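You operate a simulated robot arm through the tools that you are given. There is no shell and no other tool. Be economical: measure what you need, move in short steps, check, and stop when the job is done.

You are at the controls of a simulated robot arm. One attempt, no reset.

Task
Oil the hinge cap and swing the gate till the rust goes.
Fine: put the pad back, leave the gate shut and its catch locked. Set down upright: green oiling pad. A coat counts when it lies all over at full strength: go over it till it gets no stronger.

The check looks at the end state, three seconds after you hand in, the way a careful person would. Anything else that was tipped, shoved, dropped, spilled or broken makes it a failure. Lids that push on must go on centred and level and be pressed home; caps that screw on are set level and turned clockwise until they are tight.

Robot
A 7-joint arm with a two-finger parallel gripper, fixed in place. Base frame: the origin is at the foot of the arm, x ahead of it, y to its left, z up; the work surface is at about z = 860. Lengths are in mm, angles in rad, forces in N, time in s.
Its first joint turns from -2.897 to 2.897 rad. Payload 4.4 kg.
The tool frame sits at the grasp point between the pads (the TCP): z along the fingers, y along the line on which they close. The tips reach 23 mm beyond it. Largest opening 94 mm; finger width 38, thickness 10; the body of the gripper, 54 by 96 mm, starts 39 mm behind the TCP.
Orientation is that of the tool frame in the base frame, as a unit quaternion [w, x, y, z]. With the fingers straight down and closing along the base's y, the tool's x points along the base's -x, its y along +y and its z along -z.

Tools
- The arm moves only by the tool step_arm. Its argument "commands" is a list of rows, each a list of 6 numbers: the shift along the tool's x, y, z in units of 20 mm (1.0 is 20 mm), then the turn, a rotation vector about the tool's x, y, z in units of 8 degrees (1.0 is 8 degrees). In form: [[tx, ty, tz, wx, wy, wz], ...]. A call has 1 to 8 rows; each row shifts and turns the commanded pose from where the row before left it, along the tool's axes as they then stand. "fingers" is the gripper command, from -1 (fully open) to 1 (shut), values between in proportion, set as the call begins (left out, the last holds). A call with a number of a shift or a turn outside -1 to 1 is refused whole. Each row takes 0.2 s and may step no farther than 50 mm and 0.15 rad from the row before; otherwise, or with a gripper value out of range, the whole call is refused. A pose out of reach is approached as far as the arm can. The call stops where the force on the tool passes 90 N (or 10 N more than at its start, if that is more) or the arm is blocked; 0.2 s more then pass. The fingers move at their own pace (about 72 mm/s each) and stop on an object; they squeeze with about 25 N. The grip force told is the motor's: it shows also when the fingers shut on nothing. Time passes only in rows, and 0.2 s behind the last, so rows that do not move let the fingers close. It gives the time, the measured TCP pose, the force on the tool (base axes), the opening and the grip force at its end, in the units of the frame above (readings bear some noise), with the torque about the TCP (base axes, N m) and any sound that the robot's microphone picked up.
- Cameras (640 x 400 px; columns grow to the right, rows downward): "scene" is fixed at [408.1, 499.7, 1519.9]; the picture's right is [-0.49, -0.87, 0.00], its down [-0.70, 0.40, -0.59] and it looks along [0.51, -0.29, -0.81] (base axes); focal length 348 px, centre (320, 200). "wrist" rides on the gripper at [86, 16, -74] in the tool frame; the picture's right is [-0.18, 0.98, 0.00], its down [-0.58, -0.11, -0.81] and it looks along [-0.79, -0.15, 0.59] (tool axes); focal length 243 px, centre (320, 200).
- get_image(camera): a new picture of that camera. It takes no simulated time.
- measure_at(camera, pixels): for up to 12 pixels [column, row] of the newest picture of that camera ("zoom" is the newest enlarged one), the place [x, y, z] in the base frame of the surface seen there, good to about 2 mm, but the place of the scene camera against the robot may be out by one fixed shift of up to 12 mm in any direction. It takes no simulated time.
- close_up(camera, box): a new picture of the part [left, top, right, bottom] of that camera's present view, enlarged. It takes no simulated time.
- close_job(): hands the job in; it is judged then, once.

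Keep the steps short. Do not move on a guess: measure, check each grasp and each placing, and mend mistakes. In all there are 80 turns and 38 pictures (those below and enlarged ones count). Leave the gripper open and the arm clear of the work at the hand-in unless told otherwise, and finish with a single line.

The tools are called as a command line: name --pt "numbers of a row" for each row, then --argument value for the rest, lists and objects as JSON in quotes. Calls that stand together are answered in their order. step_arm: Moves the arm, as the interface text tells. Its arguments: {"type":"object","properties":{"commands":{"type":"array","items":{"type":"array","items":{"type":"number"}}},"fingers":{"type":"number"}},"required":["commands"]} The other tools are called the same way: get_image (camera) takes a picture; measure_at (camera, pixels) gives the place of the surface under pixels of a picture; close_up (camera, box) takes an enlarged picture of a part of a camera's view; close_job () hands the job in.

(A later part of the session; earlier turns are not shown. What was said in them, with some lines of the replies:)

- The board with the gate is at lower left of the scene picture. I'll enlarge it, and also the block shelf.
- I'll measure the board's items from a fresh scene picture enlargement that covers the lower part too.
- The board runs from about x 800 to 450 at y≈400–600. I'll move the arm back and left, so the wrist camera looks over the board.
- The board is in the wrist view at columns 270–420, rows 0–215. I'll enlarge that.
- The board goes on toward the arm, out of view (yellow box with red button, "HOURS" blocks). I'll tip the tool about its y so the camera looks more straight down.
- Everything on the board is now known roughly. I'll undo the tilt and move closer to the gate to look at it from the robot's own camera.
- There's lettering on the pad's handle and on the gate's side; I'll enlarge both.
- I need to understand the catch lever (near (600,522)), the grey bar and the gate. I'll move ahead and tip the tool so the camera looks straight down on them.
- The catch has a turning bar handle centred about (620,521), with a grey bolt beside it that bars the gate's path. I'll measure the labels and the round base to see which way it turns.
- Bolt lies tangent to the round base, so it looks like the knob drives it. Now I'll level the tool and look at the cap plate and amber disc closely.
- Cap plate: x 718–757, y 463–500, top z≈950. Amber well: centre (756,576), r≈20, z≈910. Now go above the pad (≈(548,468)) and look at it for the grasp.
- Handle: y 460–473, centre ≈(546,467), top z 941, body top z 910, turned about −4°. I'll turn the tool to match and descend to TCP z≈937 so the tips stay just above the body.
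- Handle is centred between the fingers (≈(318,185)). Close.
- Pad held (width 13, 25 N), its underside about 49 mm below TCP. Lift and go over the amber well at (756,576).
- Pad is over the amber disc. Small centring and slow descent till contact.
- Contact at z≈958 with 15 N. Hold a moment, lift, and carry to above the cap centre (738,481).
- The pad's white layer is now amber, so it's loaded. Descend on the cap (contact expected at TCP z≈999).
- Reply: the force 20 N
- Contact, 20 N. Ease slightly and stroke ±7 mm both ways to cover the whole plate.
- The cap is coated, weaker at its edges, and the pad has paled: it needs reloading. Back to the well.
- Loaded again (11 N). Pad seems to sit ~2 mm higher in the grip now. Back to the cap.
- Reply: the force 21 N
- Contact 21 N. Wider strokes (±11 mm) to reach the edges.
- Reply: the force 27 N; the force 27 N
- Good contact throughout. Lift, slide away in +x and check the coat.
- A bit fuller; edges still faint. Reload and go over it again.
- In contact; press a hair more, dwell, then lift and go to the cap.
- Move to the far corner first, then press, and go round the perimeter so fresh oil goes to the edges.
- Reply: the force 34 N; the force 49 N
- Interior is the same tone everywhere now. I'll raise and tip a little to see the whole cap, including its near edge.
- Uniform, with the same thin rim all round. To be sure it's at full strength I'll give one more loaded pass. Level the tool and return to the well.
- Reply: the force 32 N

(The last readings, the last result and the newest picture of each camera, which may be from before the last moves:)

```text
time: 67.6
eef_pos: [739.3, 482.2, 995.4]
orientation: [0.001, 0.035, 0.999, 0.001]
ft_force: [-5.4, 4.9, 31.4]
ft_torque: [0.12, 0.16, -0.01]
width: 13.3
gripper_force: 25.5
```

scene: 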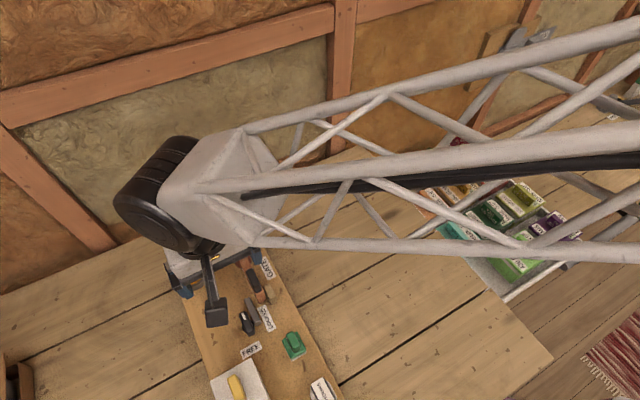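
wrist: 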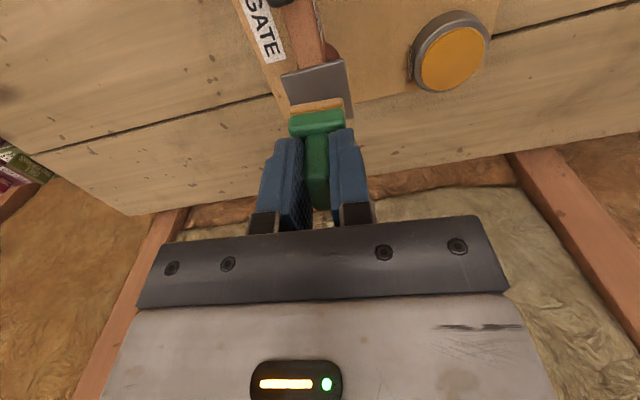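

step_arm --pt "0.3 0 -0.04 0 0 0" --pt "0 0.4 0 0 0 0" --pt "-0.4 0 0 0 0 0" --pt "-0.4 0 0 0 0 0" --pt "0 -0.4 0 0 0 0" --pt "0 -0.4 0 0 0 0" --pt "0.4 0 0 0 0 0" --pt "0.4 0 0 0 0 0"

step_arm --pt "0 0.8 0 0 0 0" --pt "-0.4 0 0 0 0 0" --pt "0 -0.8 0 0 0 0" --pt "-0.4 0 0 0 0 0" --pt "0 0.8 0 0 0 0" --pt "0.4 -0.4 0 0 0 0" --pt "0 0 0 0 0 0"

step_arm --pt "0 0 -1 0 0 0" --pt "-1 0 -1 0 0 0" --pt "-1 0 -1 0 1 0" --pt "0 0 0 0 1 0" --pt "0 0 0 0 1 0"

close_up --camera "wrist" --box '[250, 30, 390, 150]'

```text
time: 69.4
eef_pos: [733.7, 472.9, 993.8]
orientation: [0.0, 0.035, 0.999, 0.0]
ft_force: [15.8, -3.2, 46.9]
ft_torque: [-0.52, -1.3, 0.01]
width: 13.0
gripper_force: 24.4
```

```text
time: 71.0
eef_pos: [742.6, 482.7, 994.2]
orientation: [0.002, 0.035, 0.999, 0.0]
ft_force: [12.9, 9.4, 43.3]
ft_torque: [0.25, -0.7, 0.0]
width: 13.2
gripper_force: 25.4
```

```text
time: 72.2
eef_pos: [781.8, 478.4, 1053.7]
orientation: [-0.209, 0.034, 0.977, 0.007]
ft_force: [-0.4, 0.8, -0.4]
ft_torque: [0.06, 0.01, -0.02]
width: 13.2
gripper_force: 24.6
```

```text
3.33 times, centred on (320, 90) of wrist
```

zoom: 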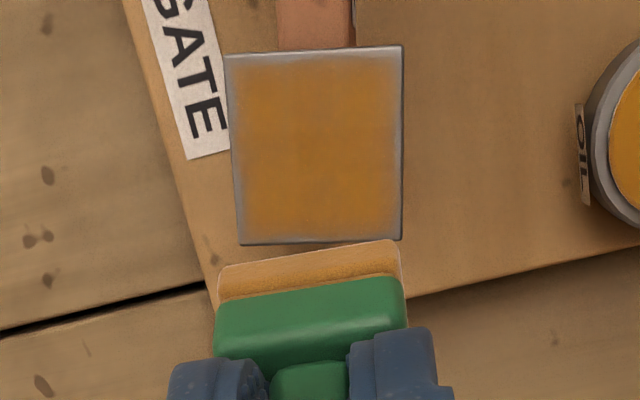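

No stronger than before: full. (The cap has turned a little with the gate against the bolt – I'll close it later.) Level the tool and take the pad home to (546,467).

step_arm --pt "0 0 0 0 -1 0" --pt "0 0 0 0 -1 0" --pt "0 0 0 0 -1 0" --pt "0.978 -0.115 0 0 0 0" --pt "0.978 -0.115 0 0 0 0" --pt "0.978 -0.115 0 0 0 0" --pt "0.978 -0.115 0 0 0 0" --pt "0.978 -0.115 0 0 0 0"

step_arm --pt "0.978 -0.115 0 0 0 0" --pt "0.978 -0.115 0 0 0 0" --pt "0.978 -0.115 0 0 0 0" --pt "0.978 -0.115 0 0 0 0" --pt "0.978 -0.115 0 0 0 0" --pt "0.978 -0.115 0 0 0 0" --pt "0.978 -0.115 0 0 0 0" --pt "0 0 0 0 0 0"

```text
time: 74.0
eef_pos: [684.8, 475.8, 1051.9]
orientation: [-0.001, 0.035, 0.999, -0.001]
ft_force: [0.1, -1.1, -1.1]
ft_torque: [-0.02, 0.01, 0.01]
width: 13.0
gripper_force: 24.9
```

```text
time: 75.8
eef_pos: [546.7, 466.8, 1051.9]
orientation: [0.0, 0.034, 0.999, 0.001]
ft_force: [-0.4, -0.2, -0.2]
ft_torque: [0.03, 0.0, -0.01]
width: 13.0
gripper_force: 25.0
```

step_arm --pt "0 0 1 0 0 0" --pt "0 0 1 0 0 0" --pt "0 0 1 0 0 0" --pt "0 0 1 0 0 0" --pt "0 0 1 0 0 0" --pt "0 0 0.55 0 0 0" --pt "0 0 0.15 0 0 0" --pt "0 0 0 0 0 0"

step_arm --pt "0 0 0.1 0 0 0" --pt "0 0 0.08 0 0 0" --pt "0 0 0 0 0 0"

```text
time: 77.6
eef_pos: [546.1, 466.5, 938.1]
orientation: [0.0, 0.035, 0.999, 0.0]
ft_force: [-0.2, 0.5, 0.0]
ft_torque: [0.01, 0.02, 0.06]
width: 13.0
gripper_force: 24.5
```

```text
time: 78.4
eef_pos: [545.7, 466.5, 935.0]
orientation: [0.0, 0.035, 0.999, 0.001]
ft_force: [0.0, -0.6, -0.2]
ft_torque: [0.01, 0.02, 0.0]
width: 13.2
gripper_force: 24.8
```

step_arm --pt "0 0 0.08 0 0 0" --pt "0 0 0.06 0 0 0" --pt "0 0 0 0 0 0"

```text
time: 79.2
eef_pos: [546.2, 466.0, 932.7]
orientation: [0.001, 0.034, 0.999, 0.0]
ft_force: [-1.3, -2.0, 8.0]
ft_torque: [-0.07, 0.03, 0.0]
width: 12.9
gripper_force: 25.0
```

Pad is resting on the board (8 N). Open the fingers and rise.

step_arm --pt "0 0 -0.05 0 0 0" --pt "0 0 0 0 0 0" --pt "0 0 0 0 0 0" --pt "0 0 0 0 0 0" --pt "0 0 -0.7 0 0 0" --pt "0 0 -1 0 0 0" --pt "0 0 -1 0 0 0" --pt "0 0 -1 0 0 0" --fingers -0.3

step_arm --pt "0 0 -1 0 0 -0.5" --pt "0 0 0 0 0 0"

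get_image --camera "wrist"

```text
time: 81.0
eef_pos: [544.1, 467.6, 1006.3]
orientation: [0.0, 0.035, 0.999, 0.0]
ft_force: [0.3, -0.5, 0.9]
ft_torque: [-0.04, 0.02, 0.01]
width: 60.9
gripper_force: 0.0
```

```text
time: 81.6
eef_pos: [544.9, 466.6, 1028.0]
orientation: [-0.001, 0.0, 1.0, 0.0]
ft_force: [0.5, -0.5, 0.2]
ft_torque: [0.05, -0.04, 0.01]
width: 61.0
gripper_force: 0.1
```

```text
7 pictures are left
```

wrist: 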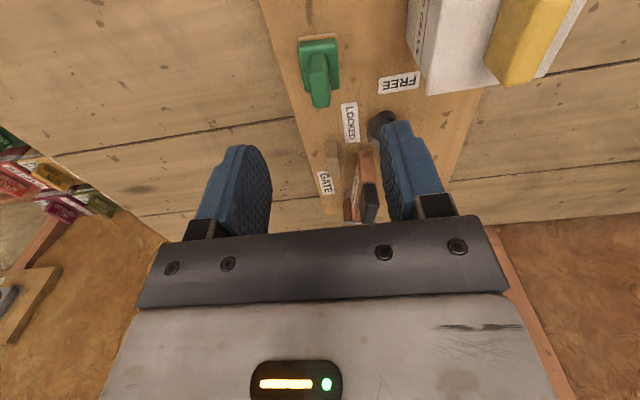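

Pad stands upright at home. Now the catch: handle centre (619,520.5), top z 924. I go above it with fingers opened to ~30 mm and descend to TCP z≈939.

step_arm --pt "-0.925 0.675 0.2 0 0 0" --pt "-0.925 0.675 0.2 0 0 0" --pt "-0.925 0.675 0.2 0 0 0" --pt "-0.925 0.675 0.2 0 0 0" --pt "0 0 0 0 0 0" --fingers 0.36

get_image --camera "wrist"

```text
time: 82.8
eef_pos: [619.2, 519.0, 1012.6]
orientation: [0.0, 0.0, 1.0, 0.0]
ft_force: [0.4, -0.3, 0.4]
ft_torque: [0.0, 0.01, 0.01]
width: 30.0
gripper_force: 0.1
```

```text
6 pictures are left
```

wrist: 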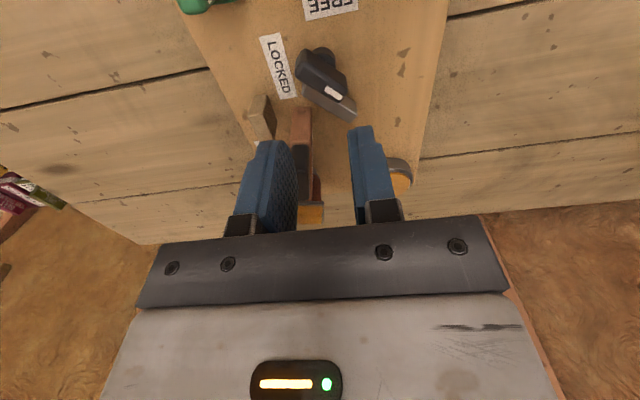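

The catch has turned partway toward +y (bolt turns with the knob): the gate drag pushed it. I'll measure the knob, bolt and gate as they stand.

measure_at --camera "wrist" --pixels '[[303, 60], [340, 97], [320, 78], [350, 112], [312, 95], [296, 115], [310, 115], [296, 165], [308, 165], [266, 105], [301, 180], [320, 53]]'

close_up --camera "wrist" --box '[230, 30, 390, 140]'

```text
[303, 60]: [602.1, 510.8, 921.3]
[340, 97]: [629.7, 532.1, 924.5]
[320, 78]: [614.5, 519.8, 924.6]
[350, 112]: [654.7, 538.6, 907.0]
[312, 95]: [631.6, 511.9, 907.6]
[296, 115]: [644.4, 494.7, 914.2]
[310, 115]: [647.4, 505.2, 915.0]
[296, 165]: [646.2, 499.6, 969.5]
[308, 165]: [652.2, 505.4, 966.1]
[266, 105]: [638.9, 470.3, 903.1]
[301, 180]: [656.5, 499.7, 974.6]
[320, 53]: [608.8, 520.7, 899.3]
```

```text
3.64 times, centred on (310, 85) of wrist
```

zoom: 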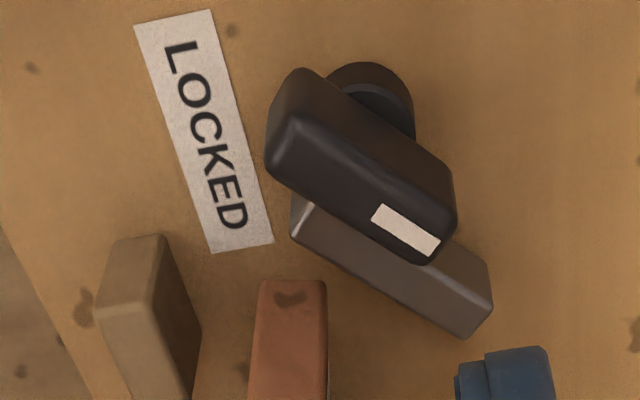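

Handle now points at ≈+37°. I'll turn the tool to match, descend over it (TCP z≈939) and grip.

step_arm --pt "0.05 0.1 0 0 0 -0.92" --pt "0 0 0 0 0 -0.92" --pt "0 0 0 0 0 -0.92" --pt "0 0 0 0 0 -0.92" --pt "0 0 0.5 0 0 -0.92" --pt "0 0 1 0 0 0" --pt "0 0 1 0 0 0" --pt "0 0 0.8 0 0 0"

step_arm --pt "0 0 0.35 0 0 0" --pt "0 0 0 0 0 0"

```text
time: 84.6
eef_pos: [617.5, 522.0, 945.4]
orientation: [0.0, -0.316, 0.949, 0.0]
ft_force: [0.7, 0.4, 0.2]
ft_torque: [0.0, -0.01, 0.0]
width: 30.1
gripper_force: 0.0
```

```text
time: 85.2
eef_pos: [619.8, 521.7, 939.3]
orientation: [0.0, -0.316, 0.949, 0.0]
ft_force: [-0.4, -0.1, -0.6]
ft_torque: [0.03, -0.01, -0.01]
width: 29.9
gripper_force: 0.0
```

Clear. Close on the handle.

step_arm --pt "0 0 0 0 0 0" --pt "0 0 0 0 0 0" --pt "0 0 0 0 0 0" --fingers 1

step_arm --pt "0 0 0 0 0 -0.8" --pt "0 0 0 0 0 -0.8" --pt "0 0 0 0 0 0"

```text
time: 86.0
eef_pos: [620.7, 522.4, 938.5]
orientation: [-0.001, -0.316, 0.949, 0.001]
ft_force: [26.9, -29.6, -1.5]
ft_torque: [-0.73, -0.34, 0.06]
width: 13.7
gripper_force: 24.7
```

```text
time: 86.8
eef_pos: [618.9, 522.1, 939.1]
orientation: [0.001, -0.42, 0.908, 0.001]
ft_force: [26.6, -42.8, 14.4]
ft_torque: [-0.93, -0.49, 0.06]
width: 13.9
gripper_force: 24.5
```

Gripped (13.9 mm), turning freely, but a side force of ~45 N says the true axis is about 3 mm off toward (+x,−y). Correct and go on.

step_arm --pt "0 -0.12 0 0 0 0" --pt "0 0 0 0 0 0"

```text
time: 87.4
eef_pos: [619.5, 523.4, 937.7]
orientation: [0.0, -0.421, 0.907, 0.0]
ft_force: [-3.7, -11.9, 14.8]
ft_torque: [-0.12, 0.02, 0.01]
width: 14.0
gripper_force: 24.9
```

step_arm --pt "0 0 0 0 0 -1" --pt "0 0 0 0 0 -1" --pt "0 0 0 0 0 -1" --pt "0 0 0 0 0 0"

```text
time: 88.4
eef_pos: [620.7, 523.5, 938.3]
orientation: [0.0, -0.6, 0.8, 0.0]
ft_force: [-23.1, 32.9, -3.9]
ft_torque: [0.93, 0.22, -1.17]
width: 22.4
gripper_force: 25.1
```

The grip widened to 22 mm with −1.2 Nm torque: the knob has met its end stop. Turn back to relieve it.

step_arm --pt "0 0 0 0 0 0.9" --pt "0 0 0 0 0 0.6" --pt "0 0 0 0 0 0"

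```text
time: 89.2
eef_pos: [618.9, 522.7, 939.2]
orientation: [0.0, -0.512, 0.859, 0.0]
ft_force: [-36.6, -1.0, 4.5]
ft_torque: [-0.09, 0.76, -0.85]
width: 14.7
gripper_force: 24.8
```

Stop lies near 58–60°. Open, rise and look.

step_arm --pt "0 0 0 0 0 0" --pt "0 0 0 0 0 0" --pt "0 0 0 0 0 0" --pt "0 0 -1 0 0 0" --pt "0 0 -1 0 0 1" --pt "0 0 -1 0 0 1" --pt "0 0 -1 0 0 1" --pt "0 0 0 0 0 1" --fingers 0.3

step_arm --pt "0 0 0 0 0 1" --pt "0 0 0 0 0 1" --pt "0 0 0 0 0 1" --pt "0 0 0 0 0 0.8" --pt "0 0 0 0 0 0"

get_image --camera "wrist"

```text
time: 91.0
eef_pos: [619.7, 521.0, 1017.4]
orientation: [0.0, -0.254, 0.967, 0.0]
ft_force: [0.0, -0.1, -0.7]
ft_torque: [0.0, 0.01, -0.01]
width: 32.6
gripper_force: 0.1
```

```text
time: 92.2
eef_pos: [619.6, 522.1, 1018.9]
orientation: [0.001, 0.008, 1.0, 0.0]
ft_force: [-0.3, -0.1, -0.9]
ft_torque: [0.0, -0.02, 0.03]
width: 33.0
gripper_force: 0.1
```

```text
4 pictures are left
```

wrist: 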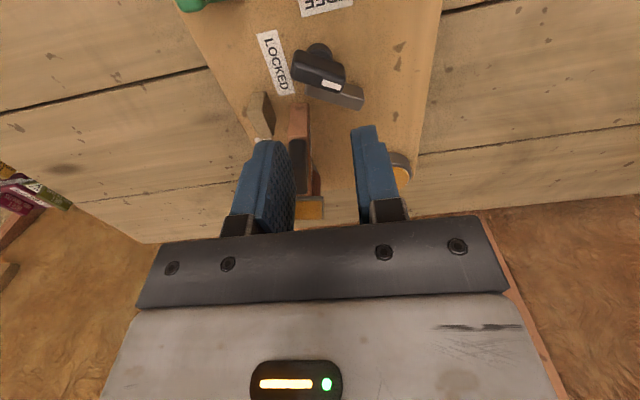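

measure_at --camera "wrist" --pixels '[[300, 68], [340, 88], [318, 75], [360, 102], [312, 92], [291, 165], [300, 178], [300, 110], [292, 110], [312, 205]]'

```text
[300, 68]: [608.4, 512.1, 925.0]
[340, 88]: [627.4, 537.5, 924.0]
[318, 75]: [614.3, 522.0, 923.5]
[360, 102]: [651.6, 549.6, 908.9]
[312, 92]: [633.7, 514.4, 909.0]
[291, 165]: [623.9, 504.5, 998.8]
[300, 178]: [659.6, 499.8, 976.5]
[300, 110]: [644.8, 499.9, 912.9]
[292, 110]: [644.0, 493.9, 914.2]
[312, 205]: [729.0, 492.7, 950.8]
```

Catch is free (≈55–60°) and the bolt clears the gate's arc. Gate is ~11° open, its handle centre ≈(663,497), top z 975. I'll grip that handle across, TCP z≈981.

step_arm --pt "-0.73 -0.41 0 0 0 0.4" --pt "-0.73 -0.41 0 0 0 0.4" --pt "-0.73 -0.43 0 0 0 0.45" --pt "0 0 1 0 0 0" --pt "0 0 0.6 0 0 0" --pt "0 0 0 0 0 0" --fingers -0.1

get_image --camera "wrist"

```text
time: 93.6
eef_pos: [662.9, 492.1, 986.4]
orientation: [0.001, 0.094, 0.996, 0.0]
ft_force: [0.9, -0.1, -0.4]
ft_torque: [0.01, 0.01, -0.03]
width: 51.6
gripper_force: 0.1
```

```text
3 pictures are left
```

wrist: 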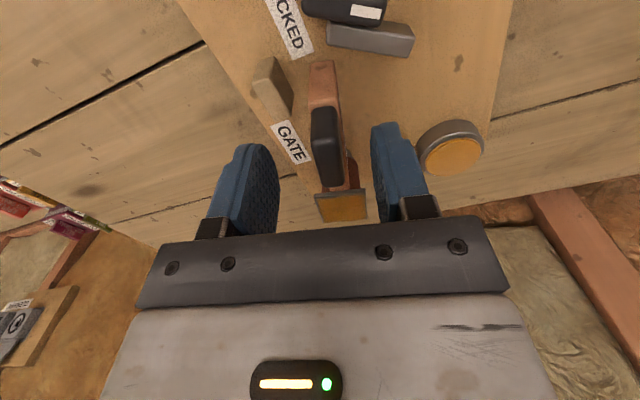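

Handle lies between the fingers (≈(326,150)). Down 5 mm and close.

step_arm --pt "0 0.05 0.25 0 0 0" --pt "0 0 0 0 0 0" --pt "0 0 0 0 0 0" --pt "0 0 0 0 0 0" --pt "0 0 0 0 0 0" --fingers 1

```text
time: 94.8
eef_pos: [662.3, 494.3, 980.7]
orientation: [0.0, 0.094, 0.996, 0.0]
ft_force: [3.6, 11.2, 1.3]
ft_torque: [0.14, -0.37, 0.99]
width: 14.5
gripper_force: 24.7
```

Gripped (14.5 mm). Swing open along the hinge arc (R≈77), first 4 rows.

step_arm --pt "-0.03 0.48 0 0 0 0.9" --pt "-0.03 0.48 0 0 0 0.9" --pt "-0.03 0.48 0 0 0 0.9" --pt "0 0 0 0 0 0"

```text
time: 95.8
eef_pos: [670.6, 521.0, 981.0]
orientation: [0.0, 0.28, 0.96, 0.0]
ft_force: [-9.0, 18.8, -0.4]
ft_torque: [0.31, 0.14, 0.89]
width: 14.9
gripper_force: 25.3
```

Swings with little force. Open a bit further, then back.

step_arm --pt "-0.03 0.48 0 0 0 0.9" --pt "-0.03 0.48 0 0 0 0.9" --pt "-0.03 0.48 0 0 0 0.9" --pt "0 0 0 0 0 0"

step_arm --pt "-0.03 -0.48 0 0 0 -0.9" --pt "-0.03 -0.48 0 0 0 -0.9" --pt "-0.03 -0.48 0 0 0 -0.9" --pt "-0.03 -0.48 0 0 0 -0.9" --pt "-0.03 -0.48 0 0 0 -0.9" --pt "-0.03 -0.48 0 0 0 -0.9" --pt "0 0 0 0 0 0"

```text
time: 96.8
eef_pos: [693.1, 542.3, 981.5]
orientation: [0.0, 0.454, 0.891, 0.0]
ft_force: [4.4, 12.5, 0.2]
ft_torque: [0.2, -0.05, 0.85]
width: 14.1
gripper_force: 25.1
```

```text
time: 98.4
eef_pos: [663.2, 493.4, 983.0]
orientation: [0.001, 0.093, 0.996, 0.0]
ft_force: [23.0, 1.2, 0.2]
ft_torque: [-0.16, -0.4, 0.49]
width: 13.6
gripper_force: 24.8
```

Swings cleanly. Three more full swings.

step_arm --pt "-0.03 0.48 0 0 0 0.9" --pt "-0.03 0.48 0 0 0 0.9" --pt "-0.03 0.48 0 0 0 0.9" --pt "-0.03 0.48 0 0 0 0.9" --pt "-0.03 0.48 0 0 0 0.9" --pt "-0.03 0.48 0 0 0 0.9" --pt "0 0 0 0 0 0"

step_arm --pt "-0.03 -0.48 0 0 0 -0.9" --pt "-0.03 -0.48 0 0 0 -0.9" --pt "-0.03 -0.48 0 0 0 -0.9" --pt "-0.03 -0.48 0 0 0 -0.9" --pt "-0.03 -0.48 0 0 0 -0.9" --pt "-0.03 -0.48 0 0 0 -0.9" --pt "0 0 0 0 0 0"

step_arm --pt "-0.03 0.48 0 0 0 0.9" --pt "-0.03 0.48 0 0 0 0.9" --pt "-0.03 0.48 0 0 0 0.9" --pt "-0.03 0.48 0 0 0 0.9" --pt "-0.03 0.48 0 0 0 0.9" --pt "-0.03 0.48 0 0 0 0.9" --pt "0 0 0 0 0 0"

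step_arm --pt "-0.03 -0.48 0 0 0 -0.9" --pt "-0.03 -0.48 0 0 0 -0.9" --pt "-0.03 -0.48 0 0 0 -0.9" --pt "-0.03 -0.48 0 0 0 -0.9" --pt "-0.03 -0.48 0 0 0 -0.9" --pt "-0.03 -0.48 0 0 0 -0.9" --pt "0 0 0 0 0 0"

close_up --camera "wrist" --box '[240, 0, 420, 220]'

```text
time: 100.0
eef_pos: [692.4, 543.5, 981.0]
orientation: [0.001, 0.455, 0.891, 0.001]
ft_force: [-13.9, 1.8, 21.5]
ft_torque: [-0.09, 0.16, -0.87]
width: 13.9
gripper_force: 25.1
```

```text
time: 101.6
eef_pos: [662.1, 494.3, 981.2]
orientation: [0.0, 0.094, 0.996, 0.001]
ft_force: [17.4, -14.2, 0.4]
ft_torque: [-0.14, -0.23, -0.85]
width: 14.5
gripper_force: 25.0
```

```text
time: 103.2
eef_pos: [693.8, 543.6, 981.2]
orientation: [0.0, 0.454, 0.891, 0.001]
ft_force: [-4.3, -11.2, 21.5]
ft_torque: [-0.37, 0.05, -0.72]
width: 13.6
gripper_force: 25.4
```

```text
time: 104.8
eef_pos: [661.0, 495.8, 980.3]
orientation: [-0.001, 0.092, 0.996, -0.001]
ft_force: [-19.3, -7.5, -0.4]
ft_torque: [0.17, 0.55, -0.89]
width: 14.1
gripper_force: 25.4
```

```text
1.82 times, centred on (330, 110) of wrist
```

zoom: 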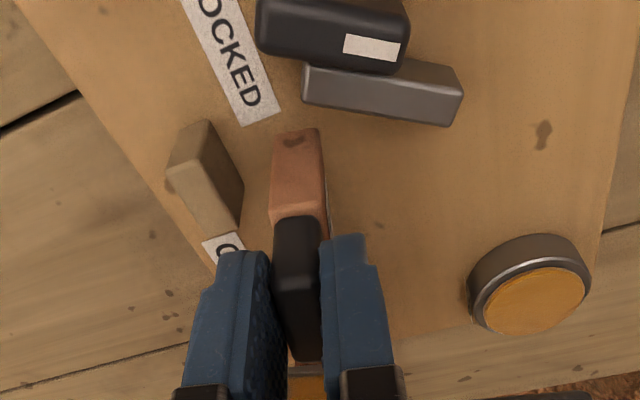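

The gate swings freely; rust (dark red at the hinge) isn't visible here. Now find the fully shut position by closing gently.

step_arm --pt "0 -0.24 0 0 0 -0.45" --pt "0 -0.24 0 0 0 -0.45" --pt "0 0 0 0 0 0"

```text
time: 105.6
eef_pos: [660.0, 484.3, 981.0]
orientation: [-0.001, 0.031, 1.0, -0.001]
ft_force: [-18.2, -8.5, 0.0]
ft_torque: [0.1, 0.42, -0.83]
width: 14.5
gripper_force: 25.3
```

step_arm --pt "-0.05 -0.15 0 0 0 -0.25" --pt "0 0 0 0 0 0"

```text
time: 106.2
eef_pos: [660.3, 481.5, 981.7]
orientation: [0.0, 0.015, 1.0, 0.0]
ft_force: [-20.5, -10.4, -0.2]
ft_torque: [-0.12, 0.4, -0.88]
width: 14.2
gripper_force: 24.9
```

step_arm --pt "-0.05 -0.12 0 0 0 -0.2" --pt "0 -0.12 0 0 0 -0.2" --pt "0 0 0 0 0 0"

```text
time: 107.0
eef_pos: [661.9, 479.4, 982.6]
orientation: [0.0, -0.014, 1.0, 0.002]
ft_force: [-17.9, 12.3, 0.5]
ft_torque: [0.15, 0.15, -0.75]
width: 14.4
gripper_force: 24.9
```

Stop reached at TCP y≈480 (+12 N): that's shut. Now full swings from shut to ~64° open, three times.

step_arm --pt "0.02 0.536 0 0 0 1" --pt "-0.037 0.536 0 0 0 1" --pt "-0.037 0.536 0 0 0 1" --pt "-0.037 0.536 0 0 0 1" --pt "-0.037 0.536 0 0 0 1" --pt "-0.037 0.536 0 0 0 1" --pt "-0.037 0.536 0 0 0 1" --pt "-0.037 0.536 0 0 0 1"

step_arm --pt "-0.037 -0.536 0 0 0 -1" --pt "-0.037 -0.536 0 0 0 -1" --pt "-0.037 -0.536 0 0 0 -1" --pt "-0.037 -0.536 0 0 0 -1" --pt "-0.037 -0.536 0 0 0 -1" --pt "-0.037 -0.536 0 0 0 -1" --pt "-0.037 -0.536 0 0 0 -1" --pt "-0.037 -0.5 0 0 0 -0.9"

step_arm --pt "-0.037 0.536 0 0 0 1" --pt "-0.037 0.536 0 0 0 1" --pt "-0.037 0.536 0 0 0 1" --pt "-0.037 0.536 0 0 0 1" --pt "-0.037 0.536 0 0 0 1" --pt "-0.037 0.536 0 0 0 1" --pt "-0.037 0.536 0 0 0 1" --pt "-0.037 0.5 0 0 0 0.9"

step_arm --pt "-0.037 -0.536 0 0 0 -1" --pt "-0.037 -0.536 0 0 0 -1" --pt "-0.037 -0.536 0 0 0 -1" --pt "-0.037 -0.536 0 0 0 -1" --pt "-0.037 -0.536 0 0 0 -1" --pt "-0.037 -0.536 0 0 0 -1" --pt "-0.037 -0.536 0 0 0 -1" --pt "-0.037 -0.5 0 0 0 -0.9"

```text
time: 108.8
eef_pos: [702.6, 546.3, 983.5]
orientation: [-0.001, 0.519, 0.855, -0.001]
ft_force: [-7.5, -19.6, 5.3]
ft_torque: [-0.28, 0.03, 0.84]
width: 14.5
gripper_force: 25.3
```

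```text
time: 110.6
eef_pos: [660.0, 478.5, 982.2]
orientation: [0.001, -0.009, 1.0, 0.0]
ft_force: [-2.7, 11.6, 14.5]
ft_torque: [0.13, 0.16, -0.8]
width: 14.3
gripper_force: 25.1
```

```text
time: 112.4
eef_pos: [702.7, 546.1, 981.6]
orientation: [0.0, 0.518, 0.855, -0.001]
ft_force: [-22.3, 3.4, 16.4]
ft_torque: [-0.1, 0.22, 0.78]
width: 14.8
gripper_force: 24.8
```

```text
time: 114.2
eef_pos: [660.7, 478.9, 980.6]
orientation: [-0.001, -0.007, 1.0, -0.001]
ft_force: [6.1, 2.8, 15.5]
ft_torque: [-0.03, 0.02, -0.85]
width: 14.1
gripper_force: 24.5
```

Two more full swings, ending shut against the stop.

step_arm --pt "-0.037 0.536 0 0 0 1" --pt "-0.037 0.536 0 0 0 1" --pt "-0.037 0.536 0 0 0 1" --pt "-0.037 0.536 0 0 0 1" --pt "-0.037 0.536 0 0 0 1" --pt "-0.037 0.536 0 0 0 1" --pt "-0.037 0.536 0 0 0 1" --pt "-0.037 0.5 0 0 0 0.9"

step_arm --pt "-0.037 -0.536 0 0 0 -1" --pt "-0.037 -0.536 0 0 0 -1" --pt "-0.037 -0.536 0 0 0 -1" --pt "-0.037 -0.536 0 0 0 -1" --pt "-0.037 -0.536 0 0 0 -1" --pt "-0.037 -0.536 0 0 0 -1" --pt "-0.037 -0.536 0 0 0 -1" --pt "-0.037 -0.5 0 0 0 -0.9"

step_arm --pt "-0.037 0.536 0 0 0 1" --pt "-0.037 0.536 0 0 0 1" --pt "-0.037 0.536 0 0 0 1" --pt "-0.037 0.536 0 0 0 1" --pt "-0.037 0.536 0 0 0 1" --pt "-0.037 0.536 0 0 0 1" --pt "-0.037 0.536 0 0 0 1" --pt "-0.037 0.5 0 0 0 0.9"

step_arm --pt "-0.037 -0.536 0 0 0 -1" --pt "-0.037 -0.536 0 0 0 -1" --pt "-0.037 -0.536 0 0 0 -1" --pt "-0.037 -0.536 0 0 0 -1" --pt "-0.037 -0.536 0 0 0 -1" --pt "-0.037 -0.536 0 0 0 -1" --pt "-0.037 -0.536 0 0 0 -1" --pt "-0.037 -0.53 0 0 0 -0.95"

```text
time: 116.0
eef_pos: [701.2, 548.6, 980.9]
orientation: [-0.001, 0.519, 0.855, -0.002]
ft_force: [-34.1, -14.3, 10.8]
ft_torque: [-0.2, 0.43, 0.67]
width: 14.6
gripper_force: 24.9
```

```text
time: 117.8
eef_pos: [659.9, 478.4, 981.2]
orientation: [-0.001, -0.007, 1.0, -0.001]
ft_force: [18.0, 14.5, -13.2]
ft_torque: [0.15, -0.18, -0.82]
width: 13.9
gripper_force: 24.8
```

```text
time: 119.6
eef_pos: [700.3, 547.4, 981.7]
orientation: [-0.001, 0.519, 0.855, 0.0]
ft_force: [-12.9, -2.3, -9.1]
ft_torque: [-0.06, 0.09, 0.78]
width: 14.3
gripper_force: 25.1
```

```text
time: 121.4
eef_pos: [660.4, 477.9, 982.1]
orientation: [0.001, -0.012, 1.0, 0.001]
ft_force: [13.5, 14.1, -7.2]
ft_torque: [0.23, -0.27, -0.83]
width: 14.5
gripper_force: 24.7
```

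Gate against its stop. Release, lift and look at the hinge, gate and catch together.

step_arm --pt "0 0 0 0 0 0" --pt "0 0 0 0 0 0" --pt "0 0 -0.6 0 0 0" --pt "0 0 -1 0 0 0" --pt "0.7 0.75 -0.3 0 0 0" --pt "0.7 0.75 0 0 0 0" --pt "0.7 0.75 0 0 0 0" --pt "0 0 0 0 0 0" --fingers 0.3

close_up --camera "wrist" --box '[250, 40, 370, 220]'

```text
time: 123.2
eef_pos: [617.0, 520.7, 1021.3]
orientation: [0.0, -0.01, 1.0, 0.0]
ft_force: [0.2, -0.3, 0.0]
ft_torque: [0.01, -0.01, -0.01]
width: 32.9
gripper_force: 0.1
```

```text
2.22 times, centred on (310, 130) of wrist
```

zoom: 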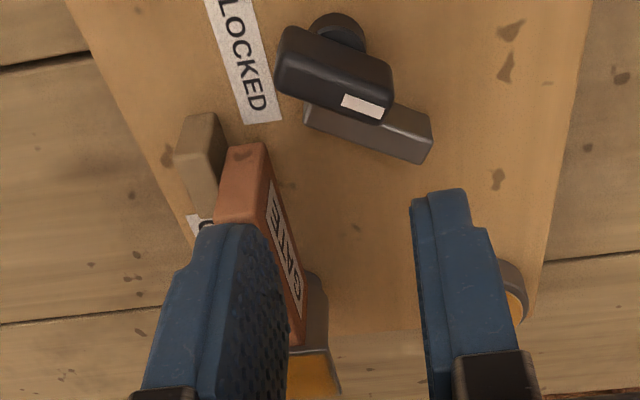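

Rust is gone: the hinge barrel is now grey, and the gate rests against the block. Now lock the catch: align with the handle at ≈53°, descend, grip.

step_arm --pt "-0.13 -0.03 0 0 0 -0.93" --pt "0 0 0 0 0 -0.93" --pt "0 0 0 0 0 -0.93" --pt "0 0 0 0 0 -0.93" --pt "0 0 0 0 0 -0.93" --pt "0 0 0 0 0 -0.93" --pt "0 0 0 0 0 -0.93" --pt "0 0 0 0 0 0"

step_arm --pt "0 0 1 0 0 0" --pt "0 0 1 0 0 0" --pt "0 0 1 0 0 0" --pt "0 0 0.8 0 0 0" --pt "0 0 0.3 0 0 0" --pt "0 0 0 0 0 0"

```text
time: 125.0
eef_pos: [620.4, 521.1, 1018.9]
orientation: [0.0, -0.449, 0.894, -0.001]
ft_force: [-0.2, -0.4, 0.6]
ft_torque: [0.03, -0.02, 0.01]
width: 33.0
gripper_force: 0.0
```

```text
time: 126.4
eef_pos: [620.0, 521.8, 938.2]
orientation: [0.0, -0.449, 0.894, 0.0]
ft_force: [0.1, 0.5, -0.1]
ft_torque: [-0.01, 0.01, -0.04]
width: 33.0
gripper_force: 0.2
```

step_arm --pt "0 0 0 0 0 0" --pt "0 0 0 0 0 0" --pt "0 0 0 0 0 0" --fingers 1

step_arm --pt "0 0 0 0 0 0.9" --pt "0 0 0 0 0 0.9" --pt "0 0 0 0 0 0"

```text
time: 127.2
eef_pos: [620.2, 521.6, 937.4]
orientation: [0.0, -0.448, 0.894, 0.0]
ft_force: [30.2, -26.2, -4.0]
ft_torque: [-0.13, -0.81, 0.07]
width: 13.5
gripper_force: 24.6
```

```text
time: 128.0
eef_pos: [621.4, 521.7, 937.8]
orientation: [0.0, -0.332, 0.943, 0.0]
ft_force: [15.4, -38.4, 2.2]
ft_torque: [-0.68, -0.34, 0.04]
width: 13.6
gripper_force: 25.3
```

Turning with it; correct the 2–3 mm offset as before and continue toward locked.

step_arm --pt "0 -0.12 0 0 0 0" --pt "0 0 0 0 0 0.9" --pt "0 0 0 0 0 0.9" --pt "0 0 0 0 0 0.9" --pt "0 0 0 0 0 0.9" --pt "0 0 0 0 0 0"

```text
time: 129.4
eef_pos: [619.4, 520.1, 938.7]
orientation: [0.0, -0.088, 0.996, 0.001]
ft_force: [-15.0, 13.7, 1.6]
ft_torque: [0.34, -0.06, -0.01]
width: 13.9
gripper_force: 25.6
```

step_arm --pt "0 0 0 0 0 0.5" --pt "0 0 0 0 0 0.5" --pt "0 0 0 0 0 0"

step_arm --pt "0 0 0 0 0 0.4" --pt "0 0 0 0 0 0"

```text
time: 130.2
eef_pos: [621.1, 518.8, 937.3]
orientation: [0.0, -0.018, 1.0, 0.0]
ft_force: [-20.7, 22.1, 5.2]
ft_torque: [0.37, 0.45, -0.04]
width: 14.0
gripper_force: 25.4
```

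```text
time: 130.8
eef_pos: [622.4, 520.8, 938.1]
orientation: [0.0, 0.01, 1.0, 0.0]
ft_force: [-16.9, 20.1, 7.9]
ft_torque: [0.37, 0.15, 0.96]
width: 14.3
gripper_force: 24.6
```

Torque jumped to 0.96 Nm at ≈−1°: that's the locked stop (same angle as at the start). A touch more, then release and rise.

step_arm --pt "0 0 0 0 0 0.15" --pt "0 0 0 0 0 0"

step_arm --pt "0 0 0 0 0 0" --pt "0 0 0 0 0 0" --pt "0 0 0 0 0 0" --pt "0 0 -1 0 0 0" --pt "0 0 -1 0 0 0" --pt "0 0 -1 0 0 0" --pt "0 0 -1 0 0 0" --pt "0 0 -1 0 0 0" --fingers 0.3

step_arm --pt "1 0 -0.5 0 0 0" --pt "1 0 -0.5 0 0 0" --pt "1 0 0 0 0 0" --pt "1 0 0 0 0 0" --pt "0 0 0 0 0 0" --fingers -1

close_up --camera "wrist" --box '[240, 20, 420, 230]'

```text
time: 131.4
eef_pos: [622.2, 519.9, 937.7]
orientation: [0.0, 0.02, 1.0, 0.001]
ft_force: [-2.5, 19.8, 2.9]
ft_torque: [0.37, -0.28, 0.97]
width: 14.9
gripper_force: 24.8
```

```text
time: 133.2
eef_pos: [621.8, 517.9, 1037.8]
orientation: [-0.001, 0.02, 1.0, 0.0]
ft_force: [-0.4, 0.0, -1.2]
ft_torque: [-0.01, 0.01, 0.0]
width: 33.0
gripper_force: 0.1
```

```text
time: 134.4
eef_pos: [539.5, 522.3, 1057.3]
orientation: [0.0, 0.021, 1.0, 0.0]
ft_force: [-0.1, 0.1, 0.2]
ft_torque: [-0.01, 0.03, -0.01]
width: 93.7
gripper_force: 0.1
```

```text
1.90 times, centred on (330, 125) of wrist
```

zoom: 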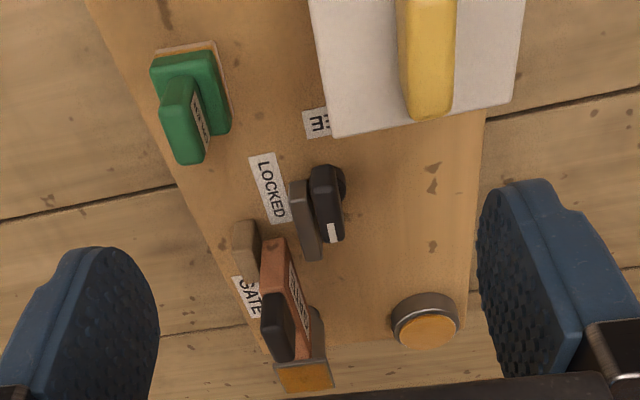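

All as wanted: pad upright, catch as at start, gate by its block, barrel grey. A quick measure of gate tip and bolt to confirm.

measure_at --camera "zoom" --pixels '[[273, 248], [266, 305], [284, 350], [300, 190], [316, 252], [321, 175], [333, 232], [185, 150]]'

```text
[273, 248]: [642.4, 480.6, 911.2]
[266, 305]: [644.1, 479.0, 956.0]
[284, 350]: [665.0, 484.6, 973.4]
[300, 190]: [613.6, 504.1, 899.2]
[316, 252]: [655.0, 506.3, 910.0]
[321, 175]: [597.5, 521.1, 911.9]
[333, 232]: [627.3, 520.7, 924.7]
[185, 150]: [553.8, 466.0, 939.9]
```

Gate tip (642,481), bolt along y≈505, knob along y≈521 – same as the start. Raise the arm clear, then hand in.

step_arm --pt "0 0 -1 0 0 0" --pt "0 -0.5 -1 0 0 0" --pt "0 -1 -1 0 0 0" --pt "0 -1 -1 0 0 0" --pt "0 -1 -1 0 0 0" --pt "0 -1 -1 0 0 0" --pt "0 0 0 0 0 0" --fingers -1

close_job

```text
time: 136.0
eef_pos: [537.9, 431.3, 1177.7]
orientation: [0.0, 0.02, 1.0, 0.0]
ft_force: [-0.6, 0.8, -0.4]
ft_torque: [0.0, 0.01, -0.04]
width: 94.1
gripper_force: 0.1
```

```text
The job is handed in.
```

I oiled the hinge cap until it got no stronger and swung the gate until the rust was gone; the pad is back upright, the gate is shut, the catch is locked, and the job is handed in.
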